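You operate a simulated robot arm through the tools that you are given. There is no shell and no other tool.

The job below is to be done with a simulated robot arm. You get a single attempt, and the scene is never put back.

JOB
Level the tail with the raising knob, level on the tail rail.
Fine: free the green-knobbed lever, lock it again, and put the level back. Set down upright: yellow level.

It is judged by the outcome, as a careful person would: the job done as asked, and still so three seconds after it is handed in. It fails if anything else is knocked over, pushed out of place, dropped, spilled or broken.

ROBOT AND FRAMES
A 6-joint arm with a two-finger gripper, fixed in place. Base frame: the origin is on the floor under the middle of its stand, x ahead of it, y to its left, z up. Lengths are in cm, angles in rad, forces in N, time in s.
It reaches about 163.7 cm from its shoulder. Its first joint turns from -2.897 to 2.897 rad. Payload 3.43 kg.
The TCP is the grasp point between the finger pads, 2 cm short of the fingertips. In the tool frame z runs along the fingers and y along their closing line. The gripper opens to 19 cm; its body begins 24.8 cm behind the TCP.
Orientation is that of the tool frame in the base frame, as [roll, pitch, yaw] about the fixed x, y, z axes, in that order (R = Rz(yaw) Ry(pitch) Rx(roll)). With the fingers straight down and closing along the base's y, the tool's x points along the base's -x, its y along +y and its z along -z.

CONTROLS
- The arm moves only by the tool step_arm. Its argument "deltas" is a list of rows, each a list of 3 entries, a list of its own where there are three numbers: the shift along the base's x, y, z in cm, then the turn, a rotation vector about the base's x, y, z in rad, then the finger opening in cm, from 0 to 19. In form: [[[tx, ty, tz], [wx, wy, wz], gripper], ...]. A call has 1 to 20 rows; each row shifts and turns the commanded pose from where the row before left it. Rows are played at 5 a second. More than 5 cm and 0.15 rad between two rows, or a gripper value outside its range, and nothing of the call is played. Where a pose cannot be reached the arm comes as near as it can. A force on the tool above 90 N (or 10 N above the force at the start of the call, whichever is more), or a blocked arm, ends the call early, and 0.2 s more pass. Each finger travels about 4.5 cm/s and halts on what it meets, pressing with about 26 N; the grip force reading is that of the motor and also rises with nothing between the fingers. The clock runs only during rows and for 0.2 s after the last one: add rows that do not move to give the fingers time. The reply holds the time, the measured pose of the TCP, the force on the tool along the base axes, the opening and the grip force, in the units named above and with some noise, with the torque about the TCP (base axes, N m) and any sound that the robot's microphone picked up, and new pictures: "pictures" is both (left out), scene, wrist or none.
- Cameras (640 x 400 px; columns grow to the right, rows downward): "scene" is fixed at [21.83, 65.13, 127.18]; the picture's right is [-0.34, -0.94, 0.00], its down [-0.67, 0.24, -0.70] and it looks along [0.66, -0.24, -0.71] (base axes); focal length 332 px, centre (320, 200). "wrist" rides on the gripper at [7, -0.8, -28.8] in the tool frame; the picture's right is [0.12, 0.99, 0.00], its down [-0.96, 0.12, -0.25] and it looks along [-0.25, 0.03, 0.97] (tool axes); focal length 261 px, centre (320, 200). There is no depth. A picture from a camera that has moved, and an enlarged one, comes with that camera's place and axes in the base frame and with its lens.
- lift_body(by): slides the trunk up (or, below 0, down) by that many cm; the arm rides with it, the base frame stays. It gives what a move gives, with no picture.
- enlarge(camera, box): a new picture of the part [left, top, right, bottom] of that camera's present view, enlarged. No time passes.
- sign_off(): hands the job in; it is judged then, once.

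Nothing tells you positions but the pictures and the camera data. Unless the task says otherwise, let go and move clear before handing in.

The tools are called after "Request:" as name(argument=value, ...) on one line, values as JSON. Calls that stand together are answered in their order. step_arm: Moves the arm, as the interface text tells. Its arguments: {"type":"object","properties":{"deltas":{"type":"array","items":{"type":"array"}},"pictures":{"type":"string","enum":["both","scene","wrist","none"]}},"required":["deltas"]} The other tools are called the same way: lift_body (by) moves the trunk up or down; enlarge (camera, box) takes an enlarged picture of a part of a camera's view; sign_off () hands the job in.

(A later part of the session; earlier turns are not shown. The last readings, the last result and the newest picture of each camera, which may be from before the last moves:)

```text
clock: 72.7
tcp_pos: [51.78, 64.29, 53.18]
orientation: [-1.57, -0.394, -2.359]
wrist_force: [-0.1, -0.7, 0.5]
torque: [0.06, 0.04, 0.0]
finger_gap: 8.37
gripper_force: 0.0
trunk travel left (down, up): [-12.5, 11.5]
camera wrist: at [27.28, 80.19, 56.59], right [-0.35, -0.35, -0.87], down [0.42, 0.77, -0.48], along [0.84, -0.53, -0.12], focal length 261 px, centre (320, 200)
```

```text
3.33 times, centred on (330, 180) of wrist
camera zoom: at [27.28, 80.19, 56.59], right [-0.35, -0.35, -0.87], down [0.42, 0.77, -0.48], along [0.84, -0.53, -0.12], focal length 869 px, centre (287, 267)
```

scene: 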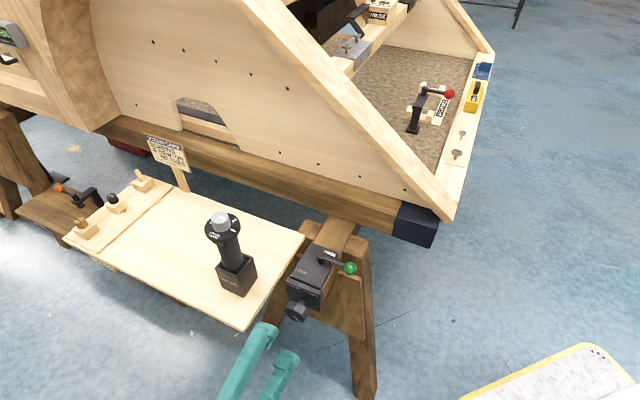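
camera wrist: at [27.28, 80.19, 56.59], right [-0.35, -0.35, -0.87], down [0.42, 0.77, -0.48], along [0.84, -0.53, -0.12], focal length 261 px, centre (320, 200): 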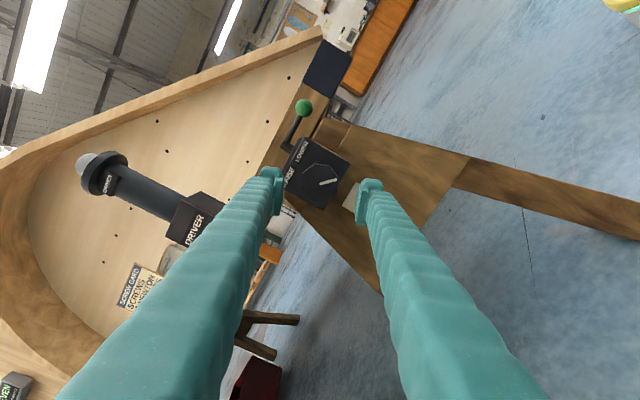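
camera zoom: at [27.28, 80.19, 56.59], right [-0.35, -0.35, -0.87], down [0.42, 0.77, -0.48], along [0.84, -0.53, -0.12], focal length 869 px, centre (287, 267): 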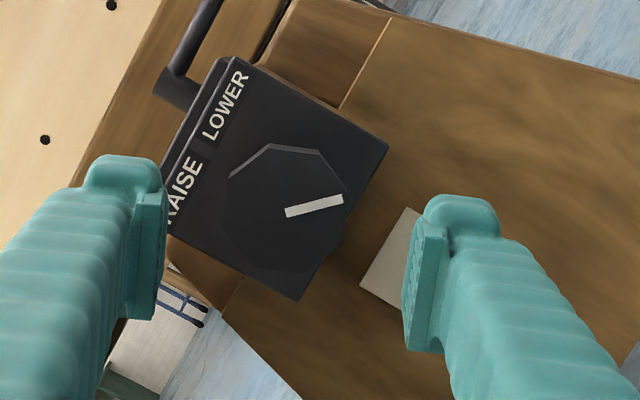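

Request:
step_arm(deltas=[[[-0.5, 0.5, 4.5], [0.0929, -0.0929, 0], 8.4], [[0, 0, 4.7], [0.0929, -0.0929, 0], 8.4], [[0, 0, 4.7], [0.0929, -0.0929, 0], 8.4], [[0, 0, 4.9], [0, 0, 0], 8.4], [[0, 0, 4.9], [0, 0, 0], 8.4], [[0, 0, 4.9], [0, 0, 0], 8.4], [[0, 0, 4.9], [0, 0, 0], 8.4], [[1.567, -4.683, 0], [0, 0, 0], 8.4], [[1.567, -4.683, 0], [0, 0, 0], 8.4], [[1.567, -4.683, 0], [0, 0, 0], 8.4], [[1.567, -4.683, 0], [0, 0, 0], 8.4], [[1.567, -4.683, 0], [0, 0, 0], 8.4], [[1.567, -4.683, 0], [0, 0, 0], 8.4]], pictures="both")

```text
clock: 75.5
tcp_pos: [60.61, 36.46, 86.15]
orientation: [-1.571, -0.001, -2.356]
wrist_force: [0.3, 0.6, -0.4]
torque: [-0.11, -0.07, -0.05]
finger_gap: 8.4
gripper_force: 0.0
trunk travel left (down, up): [-12.5, 11.5]
camera wrist: at [35.46, 51.77, 87.05], right [-0.08, -0.08, -0.99], down [0.51, 0.86, -0.12], along [0.86, -0.51, -0.03], focal length 261 px, centre (320, 200)
```

scene: 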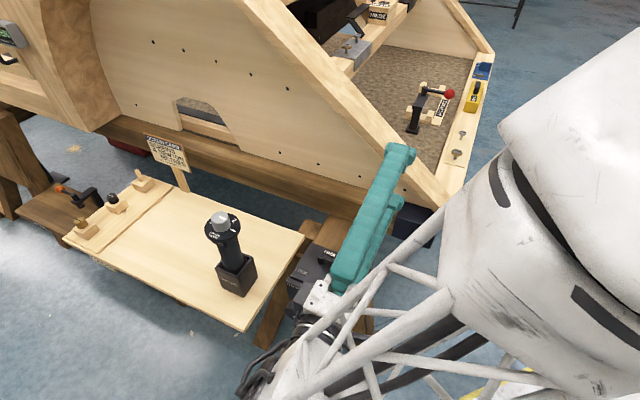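
wrist: 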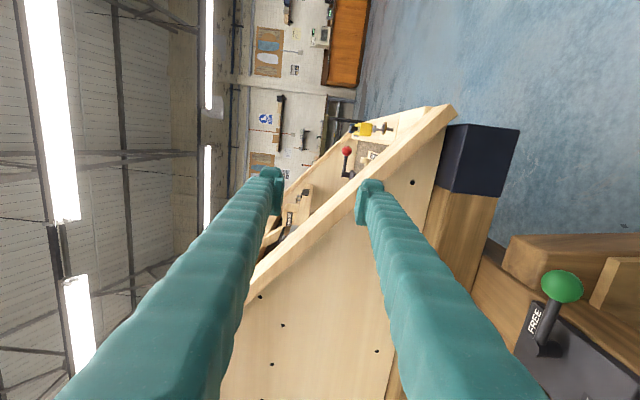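

Request:
step_arm(deltas=[[[-2.5, -2.5, 2], [0, 0, 0], 6], [[-2.5, -2.5, 2], [0, 0, 0], 5], [[1.8, -4.4, 0], [0, 0, 0], 5], [[1.8, -4.4, 0], [0, 0, 0], 5], [[1.8, -4.4, 0], [0, 0, 0], 5], [[2.5, -4.2, 0], [0, 0, 0.05], 5], [[2.5, -4.2, 0], [0, 0, 0.05], 5], [[2.5, -4.2, 0], [0, 0, 0.05], 5], [[2.5, -4.2, 0], [0, 0, 0.05], 5], [[2.5, -4.2, 0], [0, 0, 0.05], 5], [[2.5, -4.2, 0], [0, 0, 0.05], 5], [[2.5, -4.2, 0], [0, 0, 0.05], 5]], pictures="both")

```text
clock: 78.1
tcp_pos: [85.74, -5.86, 94.1]
orientation: [-1.572, -0.001, -2.01]
wrist_force: [0.0, 0.2, -0.3]
torque: [-0.02, 0.03, 0.0]
finger_gap: 4.98
gripper_force: 0.1
out of reach, approached as far as the arm can: row 8, 9, 10, 11, 12
trunk travel left (down, up): [-12.5, 11.5]
camera wrist: at [56.87, -0.02, 95.11], right [-0.05, -0.11, -0.99], down [0.19, 0.98, -0.11], along [0.98, -0.19, -0.03], focal length 261 px, centre (320, 200)
```

scene: 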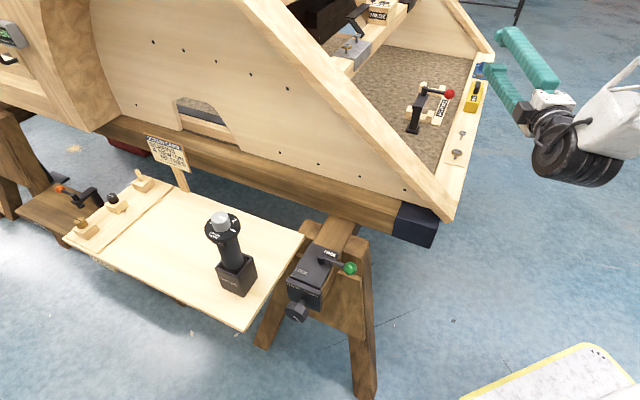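
wrist: 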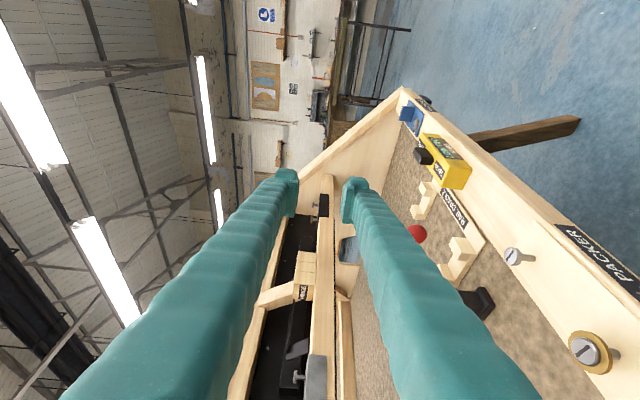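

Request:
enlarge(camera="wrist", box=[395, 95, 485, 195])

Request:
enlarge(camera="wrist", box=[420, 125, 470, 165])

```text
4.00 times, centred on (440, 145) of wrist
camera zoom: at [56.87, -0.02, 95.11], right [-0.05, -0.11, -0.99], down [0.19, 0.98, -0.11], along [0.98, -0.19, -0.03], focal length 1043 px, centre (-160, 420)
```

zoom: 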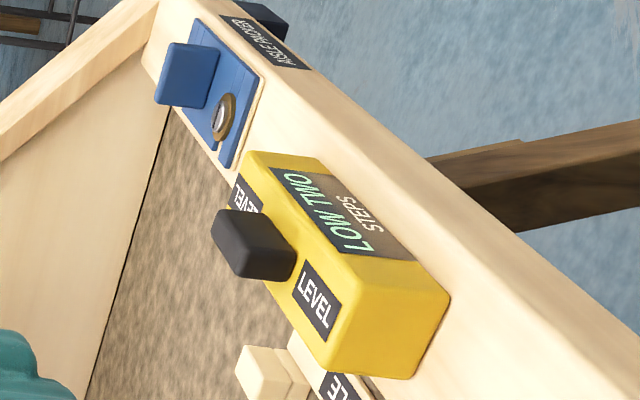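

```text
10.00 times, centred on (445, 145) of wrist
camera zoom: at [56.87, -0.02, 95.11], right [-0.05, -0.11, -0.99], down [0.19, 0.98, -0.11], along [0.98, -0.19, -0.03], focal length 2606 px, centre (-930, 750)
```

zoom: 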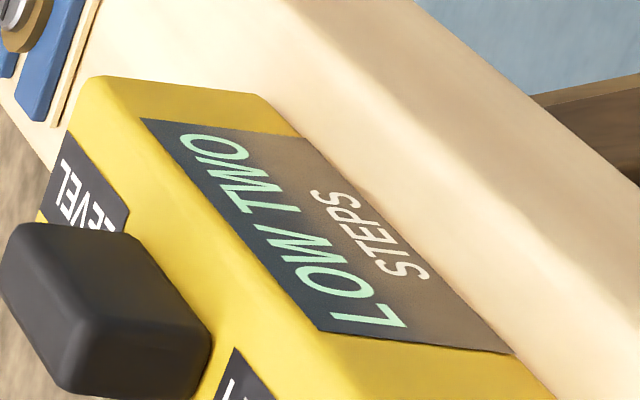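

The display now reads LOW TWO, so counter-clockwise lowers by one step per 45° and RAISE is clockwise. I'll go back to the knob and turn it clockwise 90° in total.

Request:
step_arm(deltas=[[[-3.53, 3.45, 0], [0, 0, -0.0494], 5], [[-3.53, 3.45, 0], [0, 0, -0.0494], 5], [[-3.53, 3.45, 0], [0, 0, -0.0494], 5], [[-3.53, 3.45, 0], [0, 0, -0.0494], 5], [[-3.53, 3.45, 0], [0, 0, -0.0494], 5], [[-3.53, 3.45, 0], [0, 0, -0.0494], 5], [[-3.53, 3.45, 0], [0, 0, -0.0494], 5], [[-1.8, 4.4, 0], [0, 0, 0], 5], [[-1.8, 4.4, 0], [0, 0, 0], 5], [[-1.8, 4.4, 0], [0, 0, 0], 5], [[2.5, 2.5, -2], [0, 0, 0], 5], [[2.5, 2.5, -2], [0, 0, 0], 5], [[-1.567, 4.683, 0], [0, 0, 0], 5], [[-1.567, 4.683, 0], [0, 0, 0], 5], [[-1.567, 4.683, 0], [0, 0, 0], 5], [[-1.567, 4.683, 0], [0, 0, 0], 5], [[-1.567, 4.683, 0], [0, 0, 0], 6], [[-1.567, 4.683, 0], [0, 0, 0], 8.4]], pictures="both")

```text
clock: 81.9
tcp_pos: [51.72, 65.24, 90.12]
orientation: [-1.571, 0.002, -2.349]
wrist_force: [0.6, 0.5, -0.2]
torque: [-0.03, -0.07, -0.12]
finger_gap: 8.4
gripper_force: 0.2
out of reach, approached as far as the arm can: row 1
trunk travel left (down, up): [-12.5, 11.5]
camera wrist: at [26.4, 80.25, 90.98], right [-0.09, -0.08, -0.99], down [0.5, 0.86, -0.12], along [0.86, -0.51, -0.03], focal length 261 px, centre (320, 200)
```

scene: 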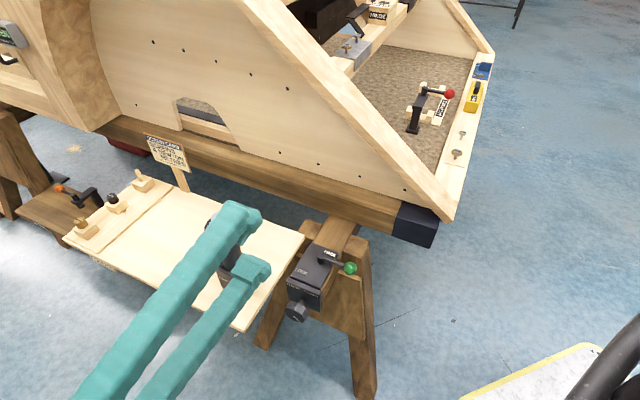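
wrist: 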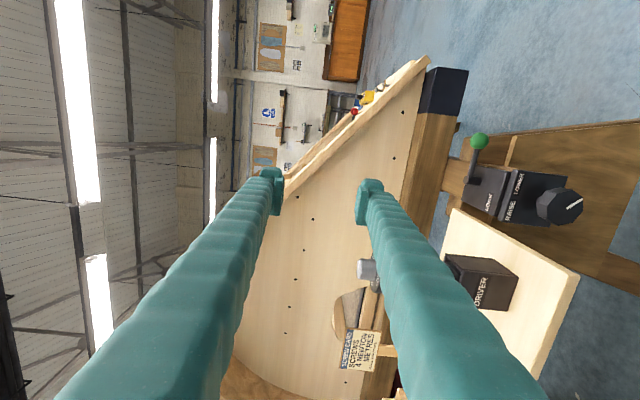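

Request:
step_arm(deltas=[[[0, -0.4, -4.6], [0, 0, -0.007], 8.4], [[0, -0.4, -4.6], [0, 0, 0], 8.4], [[0, 0, -4.6], [0, 0, 0], 8.4], [[0, 0, -4.6], [0, 0, 0], 8.4], [[0, 0, -4.6], [0, 0, 0], 8.4], [[0, 0, -4.6], [0, 0, 0], 8.4], [[0, 0, -4.6], [0, 0, 0], 8.4], [[0, 0, -4.6], [0, 0, 0], 8.4], [[0, 0, 0], [-0.0926, 0.0926, 0], 8.4], [[0, 0, 0], [-0.0926, 0.0926, 0], 8.4], [[0, 0, 0], [-0.0926, 0.0926, 0], 8.4], [[0, 0, 0], [0, 0, 0], 8.4]], pictures="both")

Request:
enlarge(camera="wrist", box=[260, 120, 400, 240])

```text
clock: 84.5
tcp_pos: [51.59, 64.35, 53.48]
orientation: [-1.568, -0.395, -2.361]
wrist_force: [0.5, -0.5, 1.2]
torque: [0.0, 0.01, -0.02]
finger_gap: 8.41
gripper_force: 0.1
trunk travel left (down, up): [-12.5, 11.5]
camera wrist: at [27.0, 80.26, 56.95], right [-0.35, -0.35, -0.87], down [0.43, 0.77, -0.48], along [0.84, -0.54, -0.12], focal length 261 px, centre (320, 200)
```

scene: 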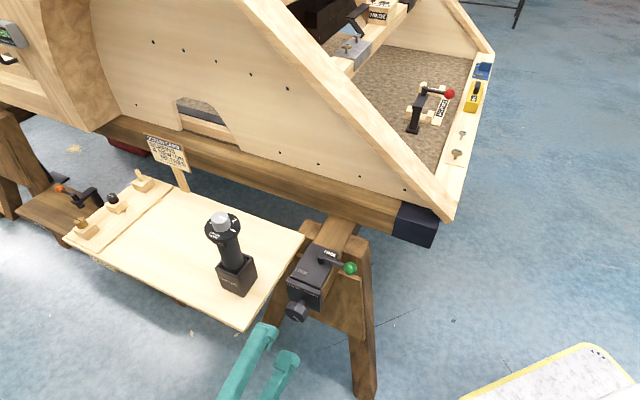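
wrist: 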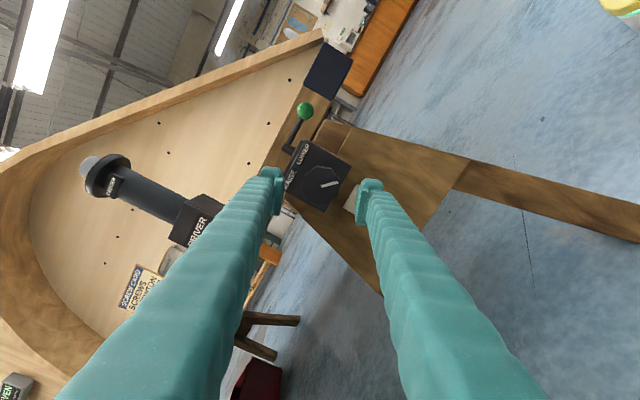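

```text
3.33 times, centred on (330, 180) of wrist
camera zoom: at [27.0, 80.26, 56.95], right [-0.35, -0.35, -0.87], down [0.43, 0.77, -0.48], along [0.84, -0.54, -0.12], focal length 869 px, centre (287, 267)
```

zoom: 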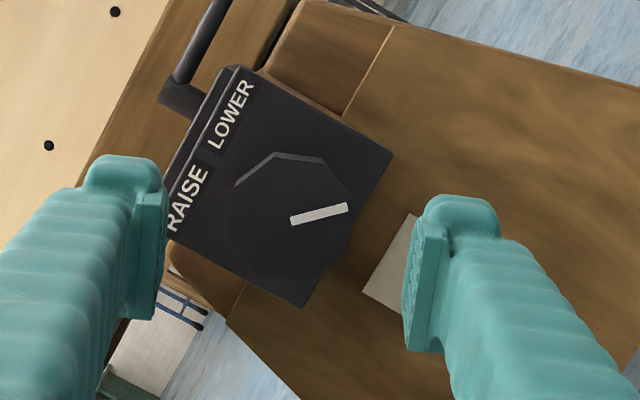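

Request:
step_arm(deltas=[[[2.1, -2.0, -0.1], [0, 0, 0.004], 8.4], [[2.1, -2.0, -0.1], [0, 0, 0], 8.4], [[2.06, -2.05, 0], [0, 0, 0], 8.4], [[0, 0, 0], [0, 0, 0], 8.4]], pictures="wrist")

Request:
enlarge(camera="wrist", box=[260, 120, 400, 240])

```text
clock: 85.5
tcp_pos: [58.04, 58.26, 53.2]
orientation: [-1.569, -0.393, -2.356]
wrist_force: [0.4, 0.0, 0.2]
torque: [0.0, -0.01, 0.02]
finger_gap: 8.38
gripper_force: 0.0
trunk travel left (down, up): [-12.5, 11.5]
camera wrist: at [33.38, 74.07, 56.72], right [-0.35, -0.35, -0.87], down [0.42, 0.77, -0.48], along [0.84, -0.53, -0.12], focal length 261 px, centre (320, 200)
```

wrist: 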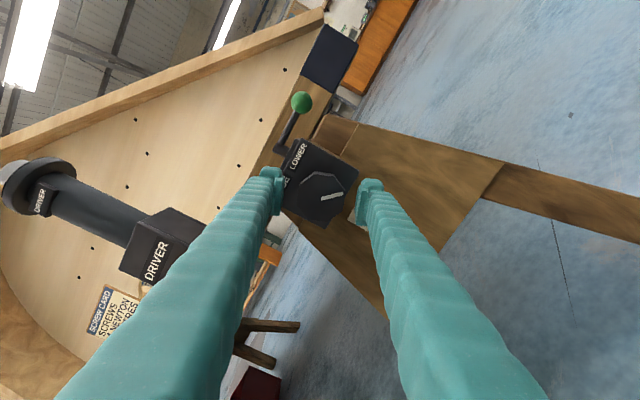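

```text
3.33 times, centred on (330, 180) of wrist
camera zoom: at [33.38, 74.07, 56.72], right [-0.35, -0.35, -0.87], down [0.42, 0.77, -0.48], along [0.84, -0.53, -0.12], focal length 869 px, centre (287, 267)
```

zoom: 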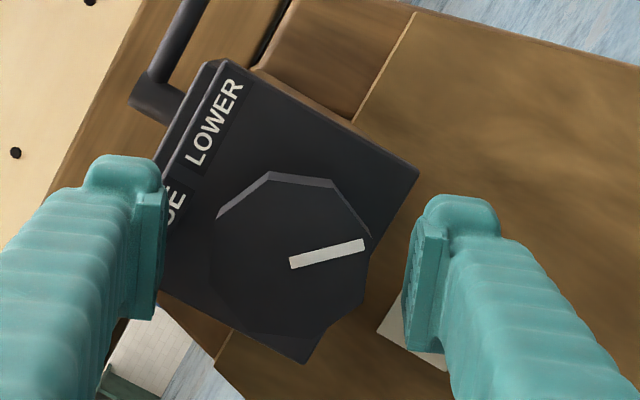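

Request:
step_arm(deltas=[[[0, 0, 0], [0, 0, 0], 7], [[0, 0, 0], [0, 0, 0], 5.8], [[0, 0, 0], [0, 0, 0], 5], [[0, 0, 0], [0, 0, 0], 4.5], [[0, 0, 0], [0, 0, 0], 4.5]], pictures="none")

```text
clock: 86.7
tcp_pos: [57.92, 58.28, 53.13]
orientation: [-1.568, -0.393, -2.359]
wrist_force: [-4.3, -5.6, -13.0]
torque: [0.14, 0.09, 0.01]
finger_gap: 5.21
gripper_force: 44.9
trunk travel left (down, up): [-12.5, 11.5]
```

Request:
step_arm(deltas=[[[-0.05, -0.05, -0.17], [0, 0, 0], 4.5], [[0, 0, 0], [0.0694, -0.0694, 0], 4.5], [[0, 0, 0], [0.0694, -0.0694, 0], 4.5], [[0, 0, 0], [0.0694, -0.0694, 0], 4.5], [[0, 0, 0], [0.0694, -0.0694, 0], 4.5], [[0, 0, 0], [0, 0, 0], 4.5]], pictures="none")

```text
clock: 88.1
tcp_pos: [57.73, 58.03, 53.21]
orientation: [-1.569, 0.002, -2.358]
wrist_force: [21.3, -9.7, 11.7]
torque: [0.16, 0.18, -0.01]
finger_gap: 5.13
gripper_force: 45.3
trunk travel left (down, up): [-12.5, 11.5]
```

Request:
step_arm(deltas=[[[0.1, -0.1, -0.0], [0, 0, 0], 4.5], [[0, 0, 0], [0, 0, 0], 4.5]], pictures="wrist")

Request:
enlarge(camera="wrist", box=[260, 120, 400, 240])

```text
clock: 88.7
tcp_pos: [57.74, 58.14, 53.28]
orientation: [-1.57, 0.0, -2.356]
wrist_force: [11.8, -2.7, 16.7]
torque: [-0.01, -0.03, 0.12]
finger_gap: 5.14
gripper_force: 44.7
trunk travel left (down, up): [-12.5, 11.5]
camera wrist: at [32.6, 73.3, 54.02], right [-0.08, -0.09, -0.99], down [0.51, 0.86, -0.12], along [0.86, -0.51, -0.03], focal length 261 px, centre (320, 200)
```

wrist: 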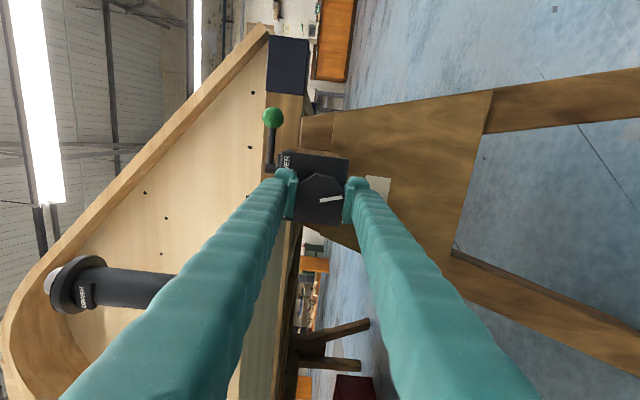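

```text
3.33 times, centred on (330, 180) of wrist
camera zoom: at [32.6, 73.3, 54.02], right [-0.08, -0.09, -0.99], down [0.51, 0.86, -0.12], along [0.86, -0.51, -0.03], focal length 869 px, centre (287, 267)
```

zoom: 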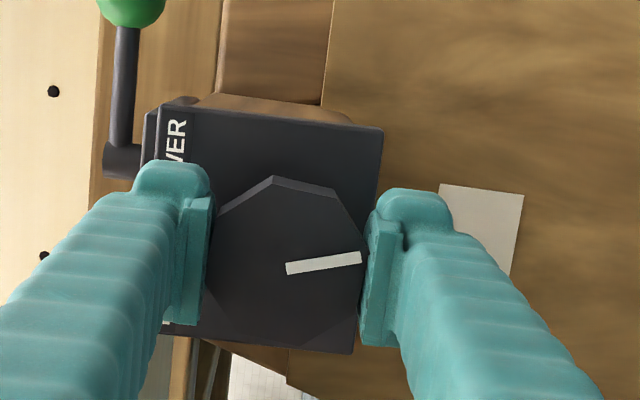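

Request:
step_arm(deltas=[[[0.05, -0.02, 0.1], [0.0694, -0.0694, 0], 4], [[0, 0, 0], [0.0694, -0.0694, 0], 4], [[0, 0, 0], [0.0694, -0.0694, 0], 4], [[0, 0, 0], [0.0694, -0.0694, 0], 4], [[0, 0, 0], [0, 0, 0], 4]], pictures="wrist")

Request:
enlarge(camera="wrist", box=[260, 120, 400, 240])

```text
clock: 89.9
tcp_pos: [58.04, 57.91, 53.21]
orientation: [-1.569, 0.394, -2.357]
wrist_force: [-25.8, 14.2, -1.9]
torque: [0.11, 0.03, -0.18]
finger_gap: 5.14
gripper_force: 44.3
trunk travel left (down, up): [-12.5, 11.5]
camera wrist: at [33.0, 73.41, 51.28], right [0.19, 0.19, -0.96], down [0.49, 0.83, 0.26], along [0.85, -0.52, 0.07], focal length 261 px, centre (320, 200)
```

wrist: 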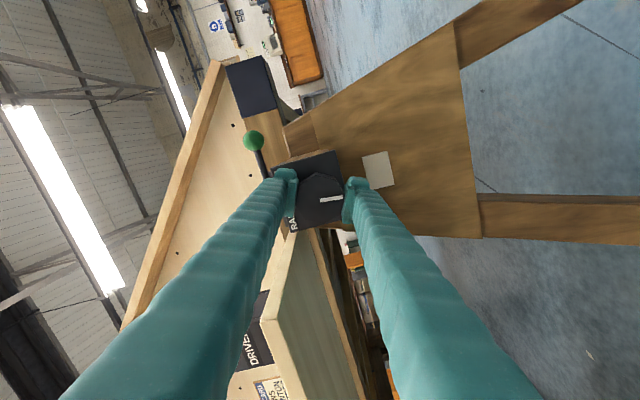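

```text
3.33 times, centred on (330, 180) of wrist
camera zoom: at [33.0, 73.41, 51.28], right [0.19, 0.19, -0.96], down [0.49, 0.83, 0.26], along [0.85, -0.52, 0.07], focal length 869 px, centre (287, 267)
```

zoom: 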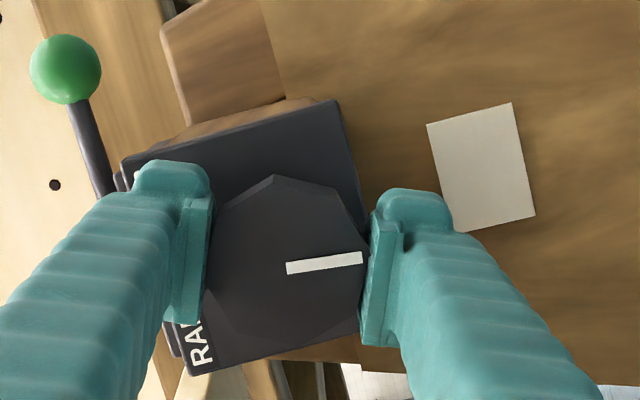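

Request:
step_arm(deltas=[[[-0.1, 0.08, 0], [0.0694, -0.0694, 0], 4], [[0, 0, 0], [0.0694, -0.0694, 0], 4], [[0, 0, 0], [0.0694, -0.0694, 0], 4], [[0, 0, 0], [0.0694, -0.0694, 0], 4], [[0, 0, 0], [0, 0, 0], 4]], pictures="wrist")

Request:
enlarge(camera="wrist", box=[260, 120, 400, 240])

```text
clock: 91.1
tcp_pos: [57.76, 58.22, 53.24]
orientation: [-1.568, 0.787, -2.354]
wrist_force: [21.1, -18.9, -1.5]
torque: [-0.17, -0.17, 0.33]
finger_gap: 5.14
gripper_force: 45.2
trunk travel left (down, up): [-12.5, 11.5]
camera wrist: at [33.61, 74.47, 48.82], right [0.44, 0.44, -0.79], down [0.36, 0.71, 0.6], along [0.82, -0.55, 0.15], focal length 261 px, centre (320, 200)
```

wrist: 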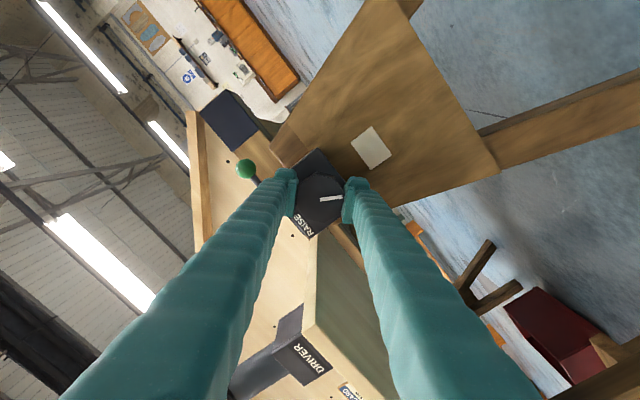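

```text
3.33 times, centred on (330, 180) of wrist
camera zoom: at [33.61, 74.47, 48.82], right [0.44, 0.44, -0.79], down [0.36, 0.71, 0.6], along [0.82, -0.55, 0.15], focal length 869 px, centre (287, 267)
```

zoom: 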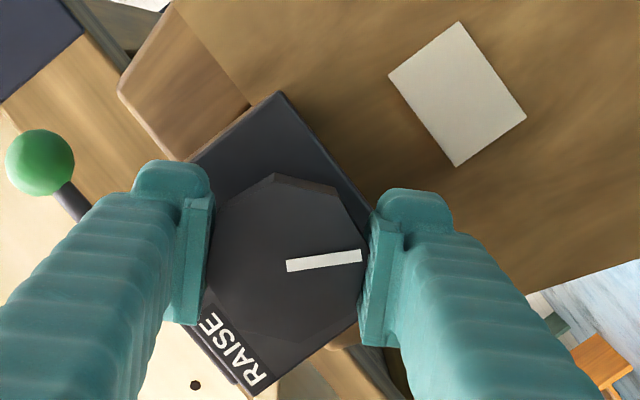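

The knob mark is now about 30° clockwise of straight down and the target is 45°. I'll turn another 15°.

Request:
step_arm(deltas=[[[0.05, -0.05, 0], [0.0617, -0.0617, 0], 4], [[0, 0, 0], [0.0617, -0.0617, 0], 4], [[0, 0, 0], [0.0617, -0.0617, 0], 4], [[0, 0, 0], [0, 0, 0], 4]], pictures="wrist")

Request:
enlarge(camera="wrist", box=[260, 120, 400, 240])

```text
clock: 92.1
tcp_pos: [57.98, 58.15, 53.16]
orientation: [-1.568, 1.048, -2.358]
wrist_force: [-25.5, 18.5, -3.8]
torque: [0.02, 0.06, -0.04]
finger_gap: 5.17
gripper_force: 45.0
trunk travel left (down, up): [-12.5, 11.5]
camera wrist: at [34.67, 75.38, 47.55], right [0.57, 0.57, -0.6], down [0.23, 0.58, 0.78], along [0.79, -0.58, 0.2], focal length 261 px, centre (320, 200)
```

wrist: 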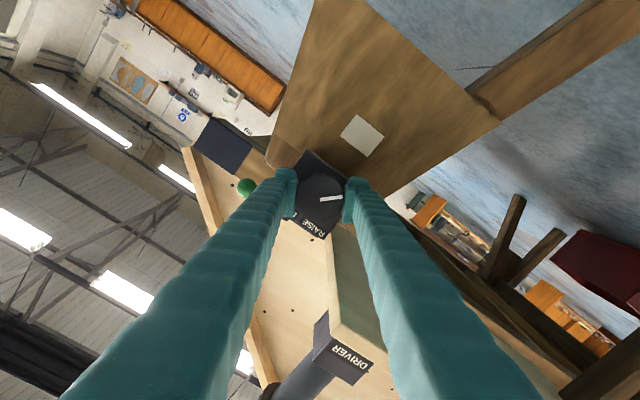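

```text
3.33 times, centred on (330, 180) of wrist
camera zoom: at [34.67, 75.38, 47.55], right [0.57, 0.57, -0.6], down [0.23, 0.58, 0.78], along [0.79, -0.58, 0.2], focal length 869 px, centre (287, 267)
```

zoom: 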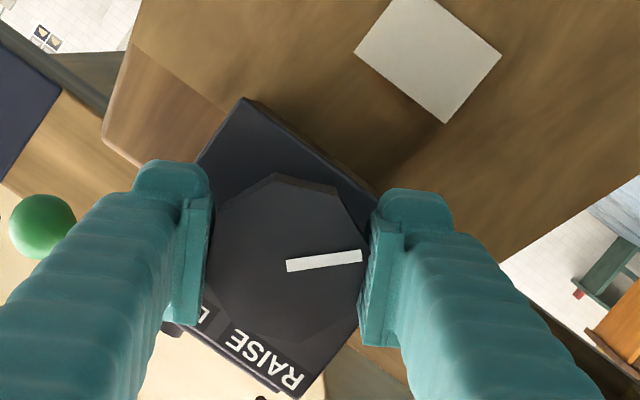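

Request:
step_arm(deltas=[[[-0.08, 0.08, 0], [0, 0, 0], 4.5], [[0, 0, 0], [0, 0, 0], 6], [[0, 0, 0], [0, 0, 0], 7.5], [[0, 0, 0], [0, 0, 0], 8.2], [[-2, 2, 0], [0, 0, 0], 8.2], [[-2, 2, 0], [0, 0, 0], 8.2], [[-2, 2, 0], [0, 0, 0], 8.2]], pictures="both")

Request:
enlarge(camera="wrist", box=[260, 120, 400, 240])

```text
clock: 93.7
tcp_pos: [52.01, 64.12, 53.19]
orientation: [-1.568, 1.046, -2.355]
wrist_force: [0.4, 0.2, 0.1]
torque: [0.06, 0.04, 0.02]
finger_gap: 8.23
gripper_force: 0.1
trunk travel left (down, up): [-12.5, 11.5]
camera wrist: at [28.71, 81.47, 47.62], right [0.57, 0.56, -0.6], down [0.24, 0.59, 0.78], along [0.79, -0.58, 0.2], focal length 261 px, centre (320, 200)
```

scene: 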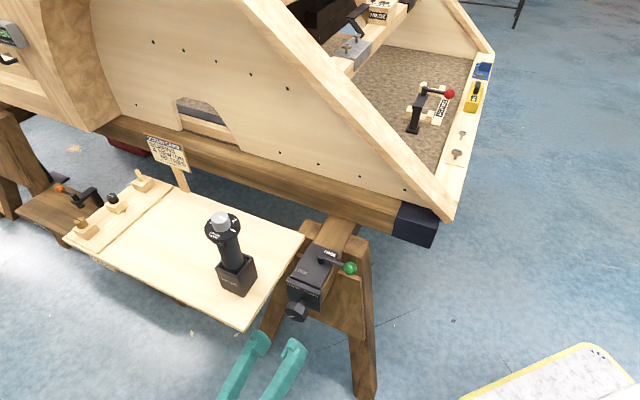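
wrist: 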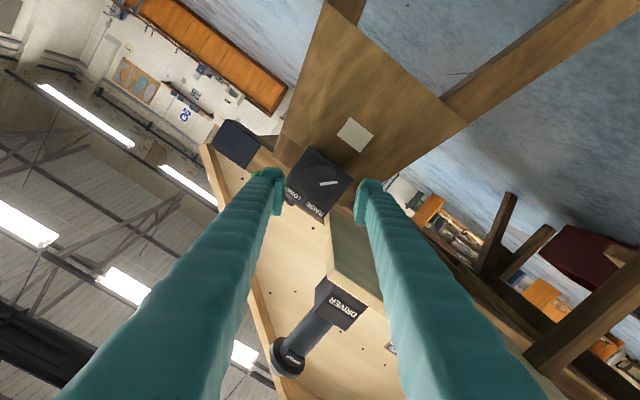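

```text
3.33 times, centred on (330, 180) of wrist
camera zoom: at [28.71, 81.47, 47.62], right [0.57, 0.56, -0.6], down [0.24, 0.59, 0.78], along [0.79, -0.58, 0.2], focal length 869 px, centre (287, 267)
```

zoom: 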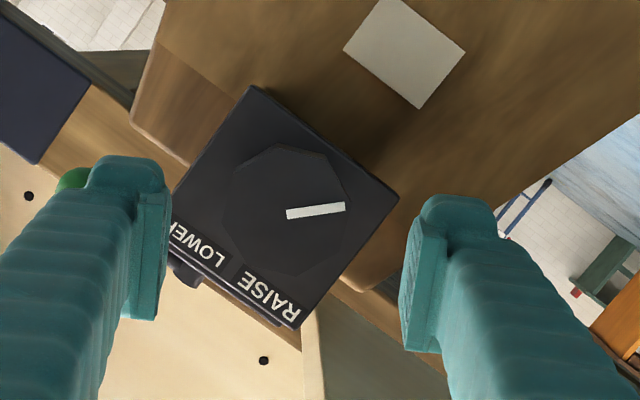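

The mark is about 46° clockwise of down. I'll go back to the viewing pose and read the display.

Request:
step_arm(deltas=[[[-0.6, 0.5, 1.5], [-0.0926, 0.0926, 0], 8], [[0, 0, 3], [-0.0926, 0.0926, 0], 7], [[0, 0, 4.7], [-0.0926, 0.0926, 0], 6], [[0, 0, 4.7], [-0.0926, 0.0926, 0], 5], [[0, 0, 4.9], [-0.0926, 0.0926, 0], 5], [[0, 0, 4.9], [-0.0926, 0.0926, 0], 5], [[0, 0, 4.9], [-0.0926, 0.0926, 0], 5], [[0, 0, 4.9], [-0.0926, 0.0926, 0], 5], [[0.9, -4.8, 0.5], [0, 0, 0], 5], [[0.9, -4.8, 0.5], [0, 0, 0], 5], [[0.9, -4.8, 0.5], [0, 0, 0], 5], [[0.9, -4.8, 0.5], [0, 0, 0], 5], [[0.9, -4.8, 0.5], [0, 0, 0], 5], [[0.9, -4.8, 0.5], [0, 0, 0], 5], [[0.9, -4.8, 0.5], [0, 0, 0], 5]], pictures="scene")

```text
clock: 96.9
tcp_pos: [57.26, 31.03, 90.16]
orientation: [-1.569, -0.002, -2.356]
wrist_force: [-0.3, 0.4, 0.4]
torque: [-0.11, -0.09, -0.06]
finger_gap: 5.0
gripper_force: 0.0
trunk travel left (down, up): [-12.5, 11.5]
```

scene: 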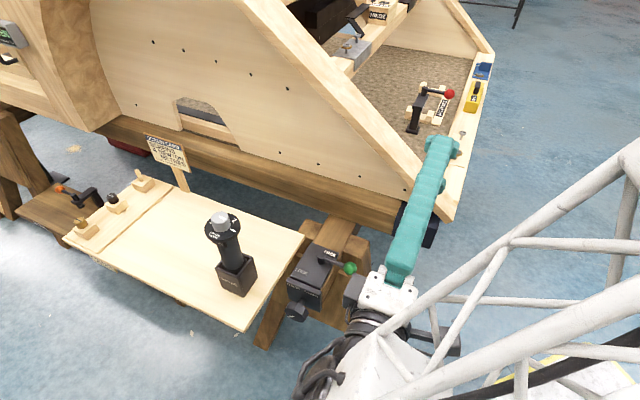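

Request:
step_arm(deltas=[[[3.0, -3.8, 0.4], [0, 0, 0.0385], 5], [[3.0, -3.8, 0.4], [0, 0, 0.0385], 5], [[3.0, -3.8, 0.4], [0, 0, 0.0385], 5], [[3.0, -3.8, 0.4], [0, 0, 0.0385], 5], [[3.0, -3.8, 0.4], [0, 0, 0.0385], 5], [[3.0, -3.8, 0.4], [0, 0, 0.0385], 5], [[3.0, -3.8, 0.4], [0, 0, 0.0385], 5], [[3.0, -3.8, 0.4], [0, 0, 0.0385], 5], [[3.0, -3.8, 0.4], [0, 0, 0.0385], 5]], pictures="wrist")

Request:
enlarge(camera="wrist", box=[395, 95, 485, 195])

```text
clock: 98.9
tcp_pos: [84.89, -2.69, 94.11]
orientation: [-1.57, -0.001, -2.01]
wrist_force: [0.1, 0.2, 0.0]
torque: [0.04, 0.01, -0.15]
finger_gap: 5.01
gripper_force: 0.0
out of reach, approached as far as the arm can: row 8
trunk travel left (down, up): [-12.5, 11.5]
camera wrist: at [55.98, 3.11, 94.91], right [-0.05, -0.11, -0.99], down [0.19, 0.98, -0.12], along [0.98, -0.19, -0.03], focal length 261 px, centre (320, 200)
```

wrist: 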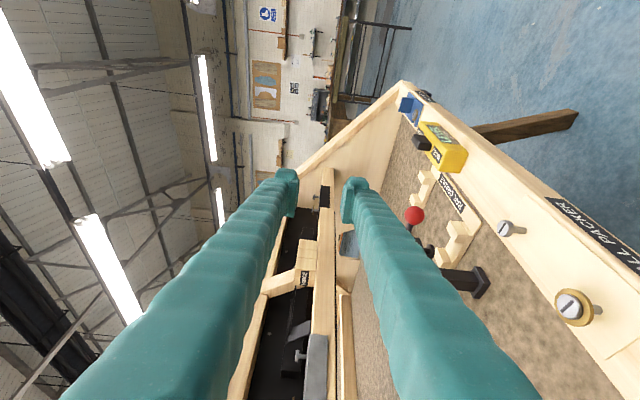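

```text
4.00 times, centred on (440, 145) of wrist
camera zoom: at [55.98, 3.11, 94.91], right [-0.05, -0.11, -0.99], down [0.19, 0.98, -0.12], along [0.98, -0.19, -0.03], focal length 1043 px, centre (-160, 420)
```

zoom: 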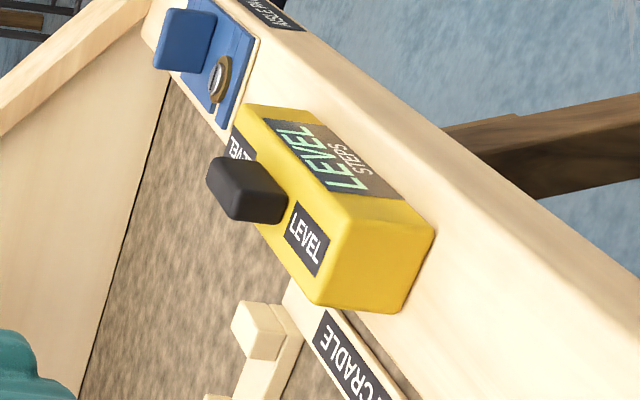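

Request:
enlarge(camera="wrist", box=[425, 115, 475, 155])

```text
10.00 times, centred on (450, 135) of wrist
camera zoom: at [55.98, 3.11, 94.91], right [-0.05, -0.11, -0.99], down [0.19, 0.98, -0.12], along [0.98, -0.19, -0.03], focal length 2606 px, centre (-980, 850)
```

zoom: 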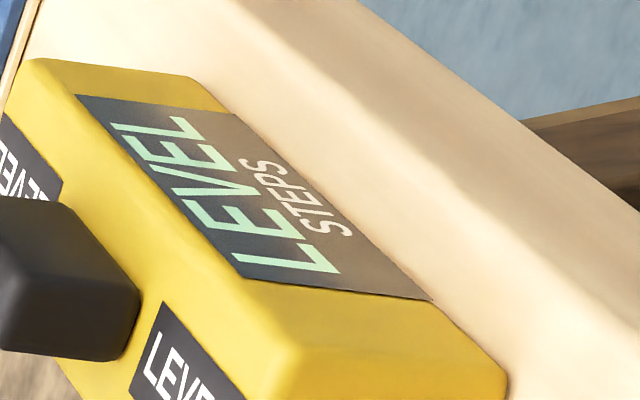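

The display reads LEVEL, so the tail is level. Next I'll lock the lever, starting by backing away and turning the hand fingers-down again.

Request:
step_arm(deltas=[[[-3.1, 3.41, 0], [0, 0, -0.0384], 5], [[-3.1, 3.41, 0], [0, 0, -0.0384], 5], [[-3.1, 3.41, 0], [0, 0, -0.0384], 5], [[-3.1, 3.41, 0], [0, 0, -0.0384], 5], [[-3.1, 3.41, 0], [0, 0, -0.0384], 5], [[-3.1, 3.41, 0], [0, 0, -0.0384], 5], [[-3.1, 3.41, 0], [0, 0, -0.0384], 5], [[-3.1, 3.41, 0], [0, 0, -0.0384], 5], [[-3.1, 3.41, 0], [0, 0, -0.039], 5], [[0, 0, 0], [0.101, 0.101, 0], 5], [[0, 0, 0], [0.101, 0.101, 0], 5], [[0, 0, 0], [0.101, 0.101, 0], 5], [[0, 0, 0], [0.101, 0.101, 0], 5], [[0, 0, 0], [0.101, 0.101, 0], 5], [[0, 0, 0], [0.101, 0.101, 0], 5], [[0, 0, 0], [0.101, 0.101, 0], 5], [[0, 0, 0], [0.101, 0.101, 0], 5], [[0, 0, 0], [0.101, 0.101, 0], 5], [[0, 0, 0], [0.101, 0.101, 0], 5], [[0, 0, 0], [0.1005, 0.1005, 0], 5]], pictures="both")

```text
clock: 103.1
tcp_pos: [57.07, 27.89, 94.1]
orientation: [3.141, 0.001, -2.356]
wrist_force: [-0.5, 1.0, 1.1]
torque: [-0.09, -0.16, 0.0]
finger_gap: 5.0
gripper_force: 0.2
trunk travel left (down, up): [-12.5, 11.5]
camera wrist: at [52.79, 22.07, 122.91], right [-0.79, 0.62, 0.0], down [0.6, 0.76, 0.25], along [0.15, 0.2, -0.97], focal length 261 px, centre (320, 200)
```

scene: 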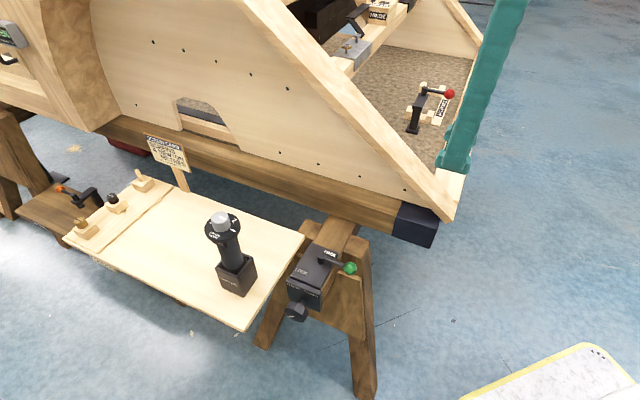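
wrist: 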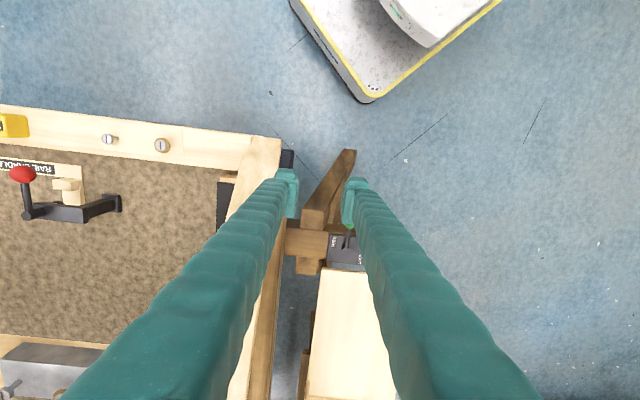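

Request:
step_arm(deltas=[[[0.84, 3.98, -2], [0, 0, 0], 5], [[0.84, 3.98, -2], [0, 0, 0], 5], [[0.84, 3.98, -2], [0, 0, 0], 5], [[0.84, 3.98, -2], [0, 0, 0], 5], [[0, 0, -4], [0, 0, 0], 5], [[0, 0, -4], [0, 0, 0], 5], [[0, 0, 0], [0, 0, 0], 5]], pictures="wrist")

Request:
enlarge(camera="wrist", box=[240, 120, 400, 280])

```text
clock: 104.7
tcp_pos: [60.39, 43.56, 77.92]
orientation: [-3.141, -0.002, -2.357]
wrist_force: [-0.6, -0.4, 1.0]
torque: [0.0, -0.01, 0.0]
finger_gap: 4.99
gripper_force: 0.1
trunk travel left (down, up): [-12.5, 11.5]
camera wrist: at [56.08, 37.98, 106.76], right [-0.79, 0.62, 0.0], down [0.6, 0.76, 0.25], along [0.15, 0.19, -0.97], focal length 261 px, centre (320, 200)
```

wrist: 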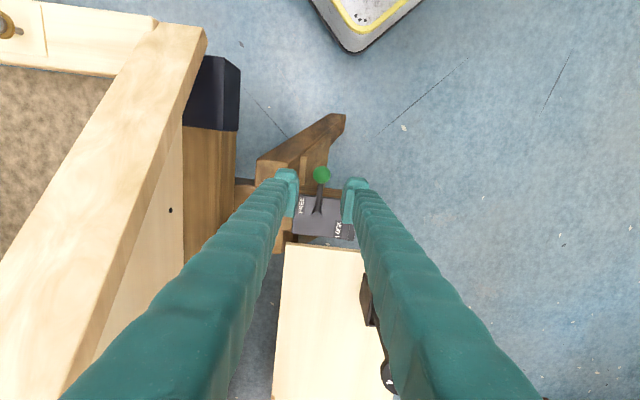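

```text
2.50 times, centred on (320, 200) of wrist
camera zoom: at [56.08, 37.98, 106.76], right [-0.79, 0.62, 0.0], down [0.6, 0.76, 0.25], along [0.15, 0.19, -0.97], focal length 652 px, centre (320, 200)
```

zoom: 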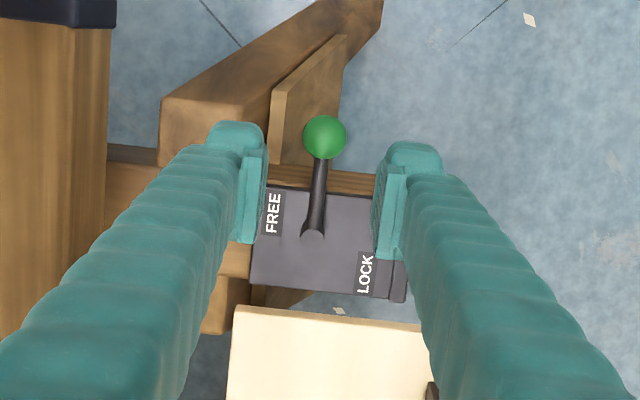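

Request:
step_arm(deltas=[[[-0.05, 0.2, -4], [0, 0, 0], 4.6], [[0, 0, -4], [0, 0, 0], 4.6], [[0, 0, -4], [0, 0, 0], 4.6], [[0, 0, -2.5], [0, 0, 0], 4.6], [[0, 0, 0], [0, 0, 0], 4.6]], pictures="wrist")

Request:
enlarge(camera="wrist", box=[250, 130, 390, 260])

```text
clock: 105.9
tcp_pos: [60.13, 43.76, 63.46]
orientation: [-3.139, -0.001, -2.355]
wrist_force: [-1.1, -0.4, 0.3]
torque: [0.03, -0.02, 0.01]
finger_gap: 4.62
gripper_force: 0.2
trunk travel left (down, up): [-12.5, 11.5]
camera wrist: at [55.9, 38.05, 92.23], right [-0.79, 0.62, 0.0], down [0.6, 0.76, 0.25], along [0.15, 0.19, -0.97], focal length 261 px, centre (320, 200)
```

wrist: 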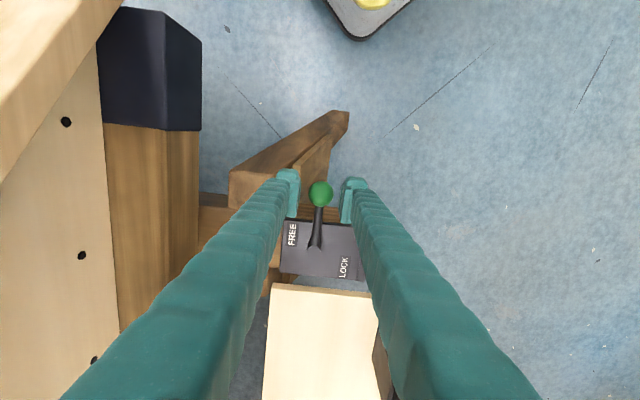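

```text
3.08 times, centred on (320, 195) of wrist
camera zoom: at [55.9, 38.05, 92.23], right [-0.79, 0.62, 0.0], down [0.6, 0.76, 0.25], along [0.15, 0.19, -0.97], focal length 802 px, centre (320, 215)
```

zoom: 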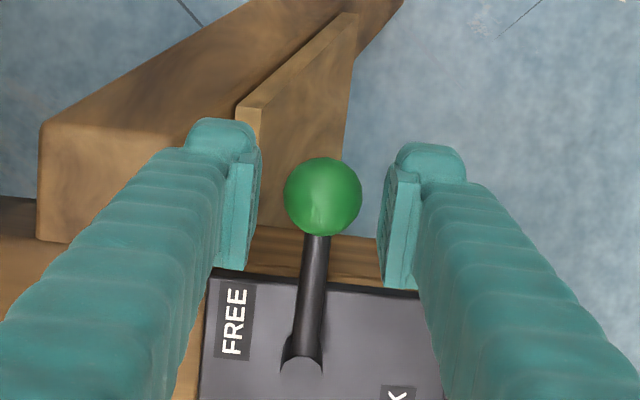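

Request:
step_arm(deltas=[[[-0.1, 0, -1.6], [0, 0, 0], 4.4], [[-0.468, 0.61, 0], [0, 0, -0.1], 4.4], [[-0.405, 0.653, 0], [0, 0, -0.1], 4.4], [[-0.339, 0.69, 0], [0, 0, -0.1], 4.4], [[-0.267, 0.722, 0], [0, 0, -0.1], 4.4], [[-0.195, 0.745, 0], [0, 0, -0.1], 4.4], [[-0.119, 0.761, 0], [0, 0, -0.1], 4.4], [[-0.043, 0.768, 0], [0, 0, -0.1], 4.4]], pictures="wrist")

Request:
enlarge(camera="wrist", box=[250, 130, 390, 260])

```text
clock: 107.7
tcp_pos: [58.37, 48.85, 61.87]
orientation: [-3.138, 0.0, -3.058]
wrist_force: [-0.6, -1.4, -0.7]
torque: [-0.02, -0.05, 0.04]
finger_gap: 4.54
gripper_force: 1.2
trunk travel left (down, up): [-12.5, 11.5]
camera wrist: at [51.55, 47.3, 90.7], right [-0.2, 0.98, 0.0], down [0.95, 0.2, 0.25], along [0.24, 0.05, -0.97], focal length 261 px, centre (320, 200)
```

wrist: 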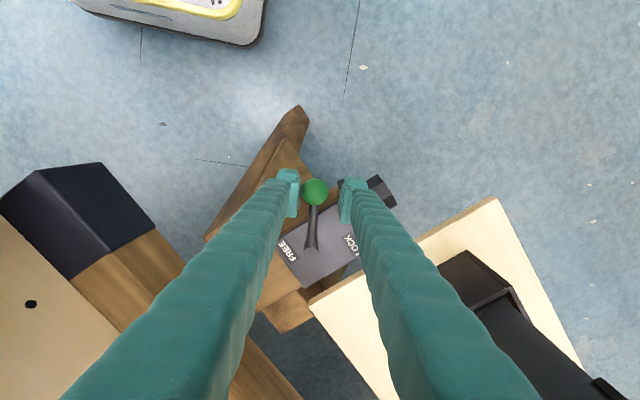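

```text
3.08 times, centred on (320, 195) of wrist
camera zoom: at [51.55, 47.3, 90.7], right [-0.2, 0.98, 0.0], down [0.95, 0.2, 0.25], along [0.24, 0.05, -0.97], focal length 802 px, centre (320, 215)
```

zoom: 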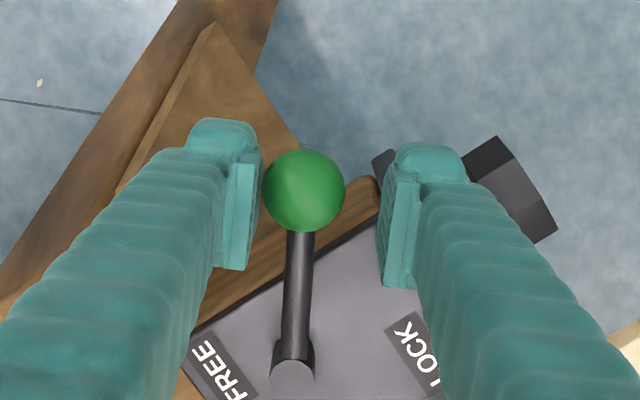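

The lever follows smoothly, so I'll keep swinging it toward LOCK.

Request:
step_arm(deltas=[[[0.034, 0.77, 0], [0, 0, -0.1], 4.4], [[0.111, 0.76, 0], [0, 0, -0.1], 4.4], [[0.186, 0.747, 0], [0, 0, -0.1], 4.4], [[0.26, 0.724, 0], [0, 0, -0.1], 4.4], [[0.332, 0.696, 0], [0, 0, -0.1], 4.4], [[0.399, 0.659, 0], [0, 0, -0.1], 4.4], [[0, 0, 0], [0, 0, 0], 4.4]], pictures="wrist")

Request:
enlarge(camera="wrist", box=[250, 130, 390, 260])

```text
clock: 109.3
tcp_pos: [59.73, 53.25, 62.06]
orientation: [-3.14, 0.001, 2.625]
wrist_force: [-0.9, -0.9, 0.0]
torque: [-0.01, 0.02, 0.0]
finger_gap: 4.47
gripper_force: 0.6
trunk travel left (down, up): [-12.5, 11.5]
camera wrist: at [53.34, 55.89, 90.8], right [0.39, 0.92, 0.0], down [0.89, -0.37, 0.25], along [0.23, -0.1, -0.97], focal length 261 px, centre (320, 200)
```

wrist: 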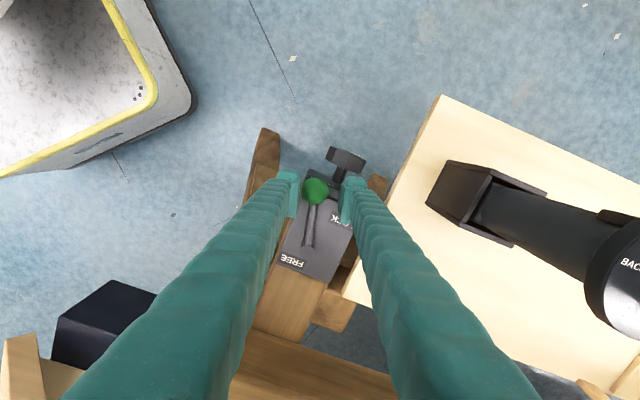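

```text
3.08 times, centred on (320, 195) of wrist
camera zoom: at [53.34, 55.89, 90.8], right [0.39, 0.92, 0.0], down [0.89, -0.37, 0.25], along [0.23, -0.1, -0.97], focal length 802 px, centre (320, 215)
```

zoom: 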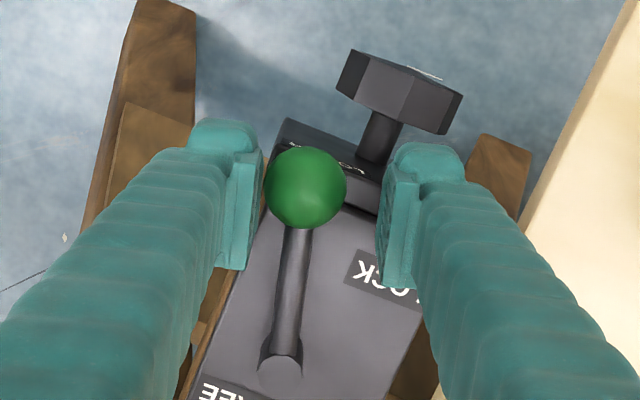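

Request:
step_arm(deltas=[[[0, 0, 0], [0, 0, 0], 3.6], [[0, 0, 0], [0, 0, 0], 3.2], [[0.463, 0.616, 0], [0, 0, -0.1], 3.2], [[0.26, 0.28, 0], [0, 0, -0.05], 3.2], [[0, 0, 0], [0, 0, 0], 3.2]], pictures="wrist")

Request:
enlarge(camera="wrist", box=[250, 130, 390, 260])

```text
clock: 110.5
tcp_pos: [60.6, 54.17, 61.97]
orientation: [-3.14, 0.001, 2.478]
wrist_force: [-1.2, -1.3, 0.2]
torque: [-0.03, -0.01, 0.01]
finger_gap: 3.31
gripper_force: 0.6
trunk travel left (down, up): [-12.5, 11.5]
camera wrist: at [54.64, 57.77, 90.79], right [0.52, 0.85, 0.0], down [0.83, -0.5, 0.25], along [0.21, -0.13, -0.97], focal length 261 px, centre (320, 200)
```

wrist: 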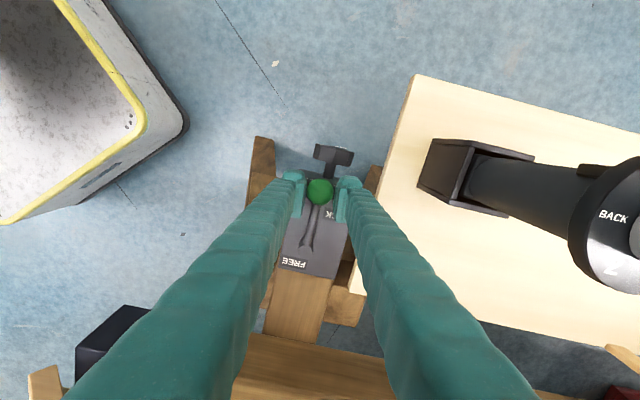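

```text
3.08 times, centred on (320, 195) of wrist
camera zoom: at [54.64, 57.77, 90.79], right [0.52, 0.85, 0.0], down [0.83, -0.5, 0.25], along [0.21, -0.13, -0.97], focal length 802 px, centre (320, 215)
```

zoom: 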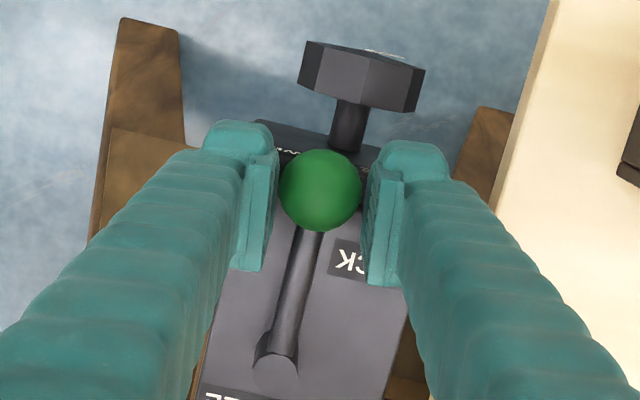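

Request:
step_arm(deltas=[[[0.15, 0.15, 0], [0, 0, -0.05], 3.2], [[0, 0, 0], [0, 0, 0], 3.2]], pictures="none")

```text
clock: 111.1
tcp_pos: [60.78, 54.17, 61.88]
orientation: [-3.139, -0.001, 2.427]
wrist_force: [-2.6, -5.7, -0.3]
torque: [-0.05, 0.01, 0.09]
finger_gap: 3.53
gripper_force: 2.6
trunk travel left (down, up): [-12.5, 11.5]
```

Request:
step_arm(deltas=[[[0.15, 0.15, 0], [0, 0, -0.03], 3.2], [[0, 0, 0], [0, 0, 0], 3.2]], pictures="none")

```text
clock: 111.7
tcp_pos: [60.84, 54.35, 62.0]
orientation: [-3.14, -0.001, 2.396]
wrist_force: [-6.0, -10.2, 2.1]
torque: [-0.1, 0.05, 0.13]
finger_gap: 3.83
gripper_force: 5.6
trunk travel left (down, up): [-12.5, 11.5]
```

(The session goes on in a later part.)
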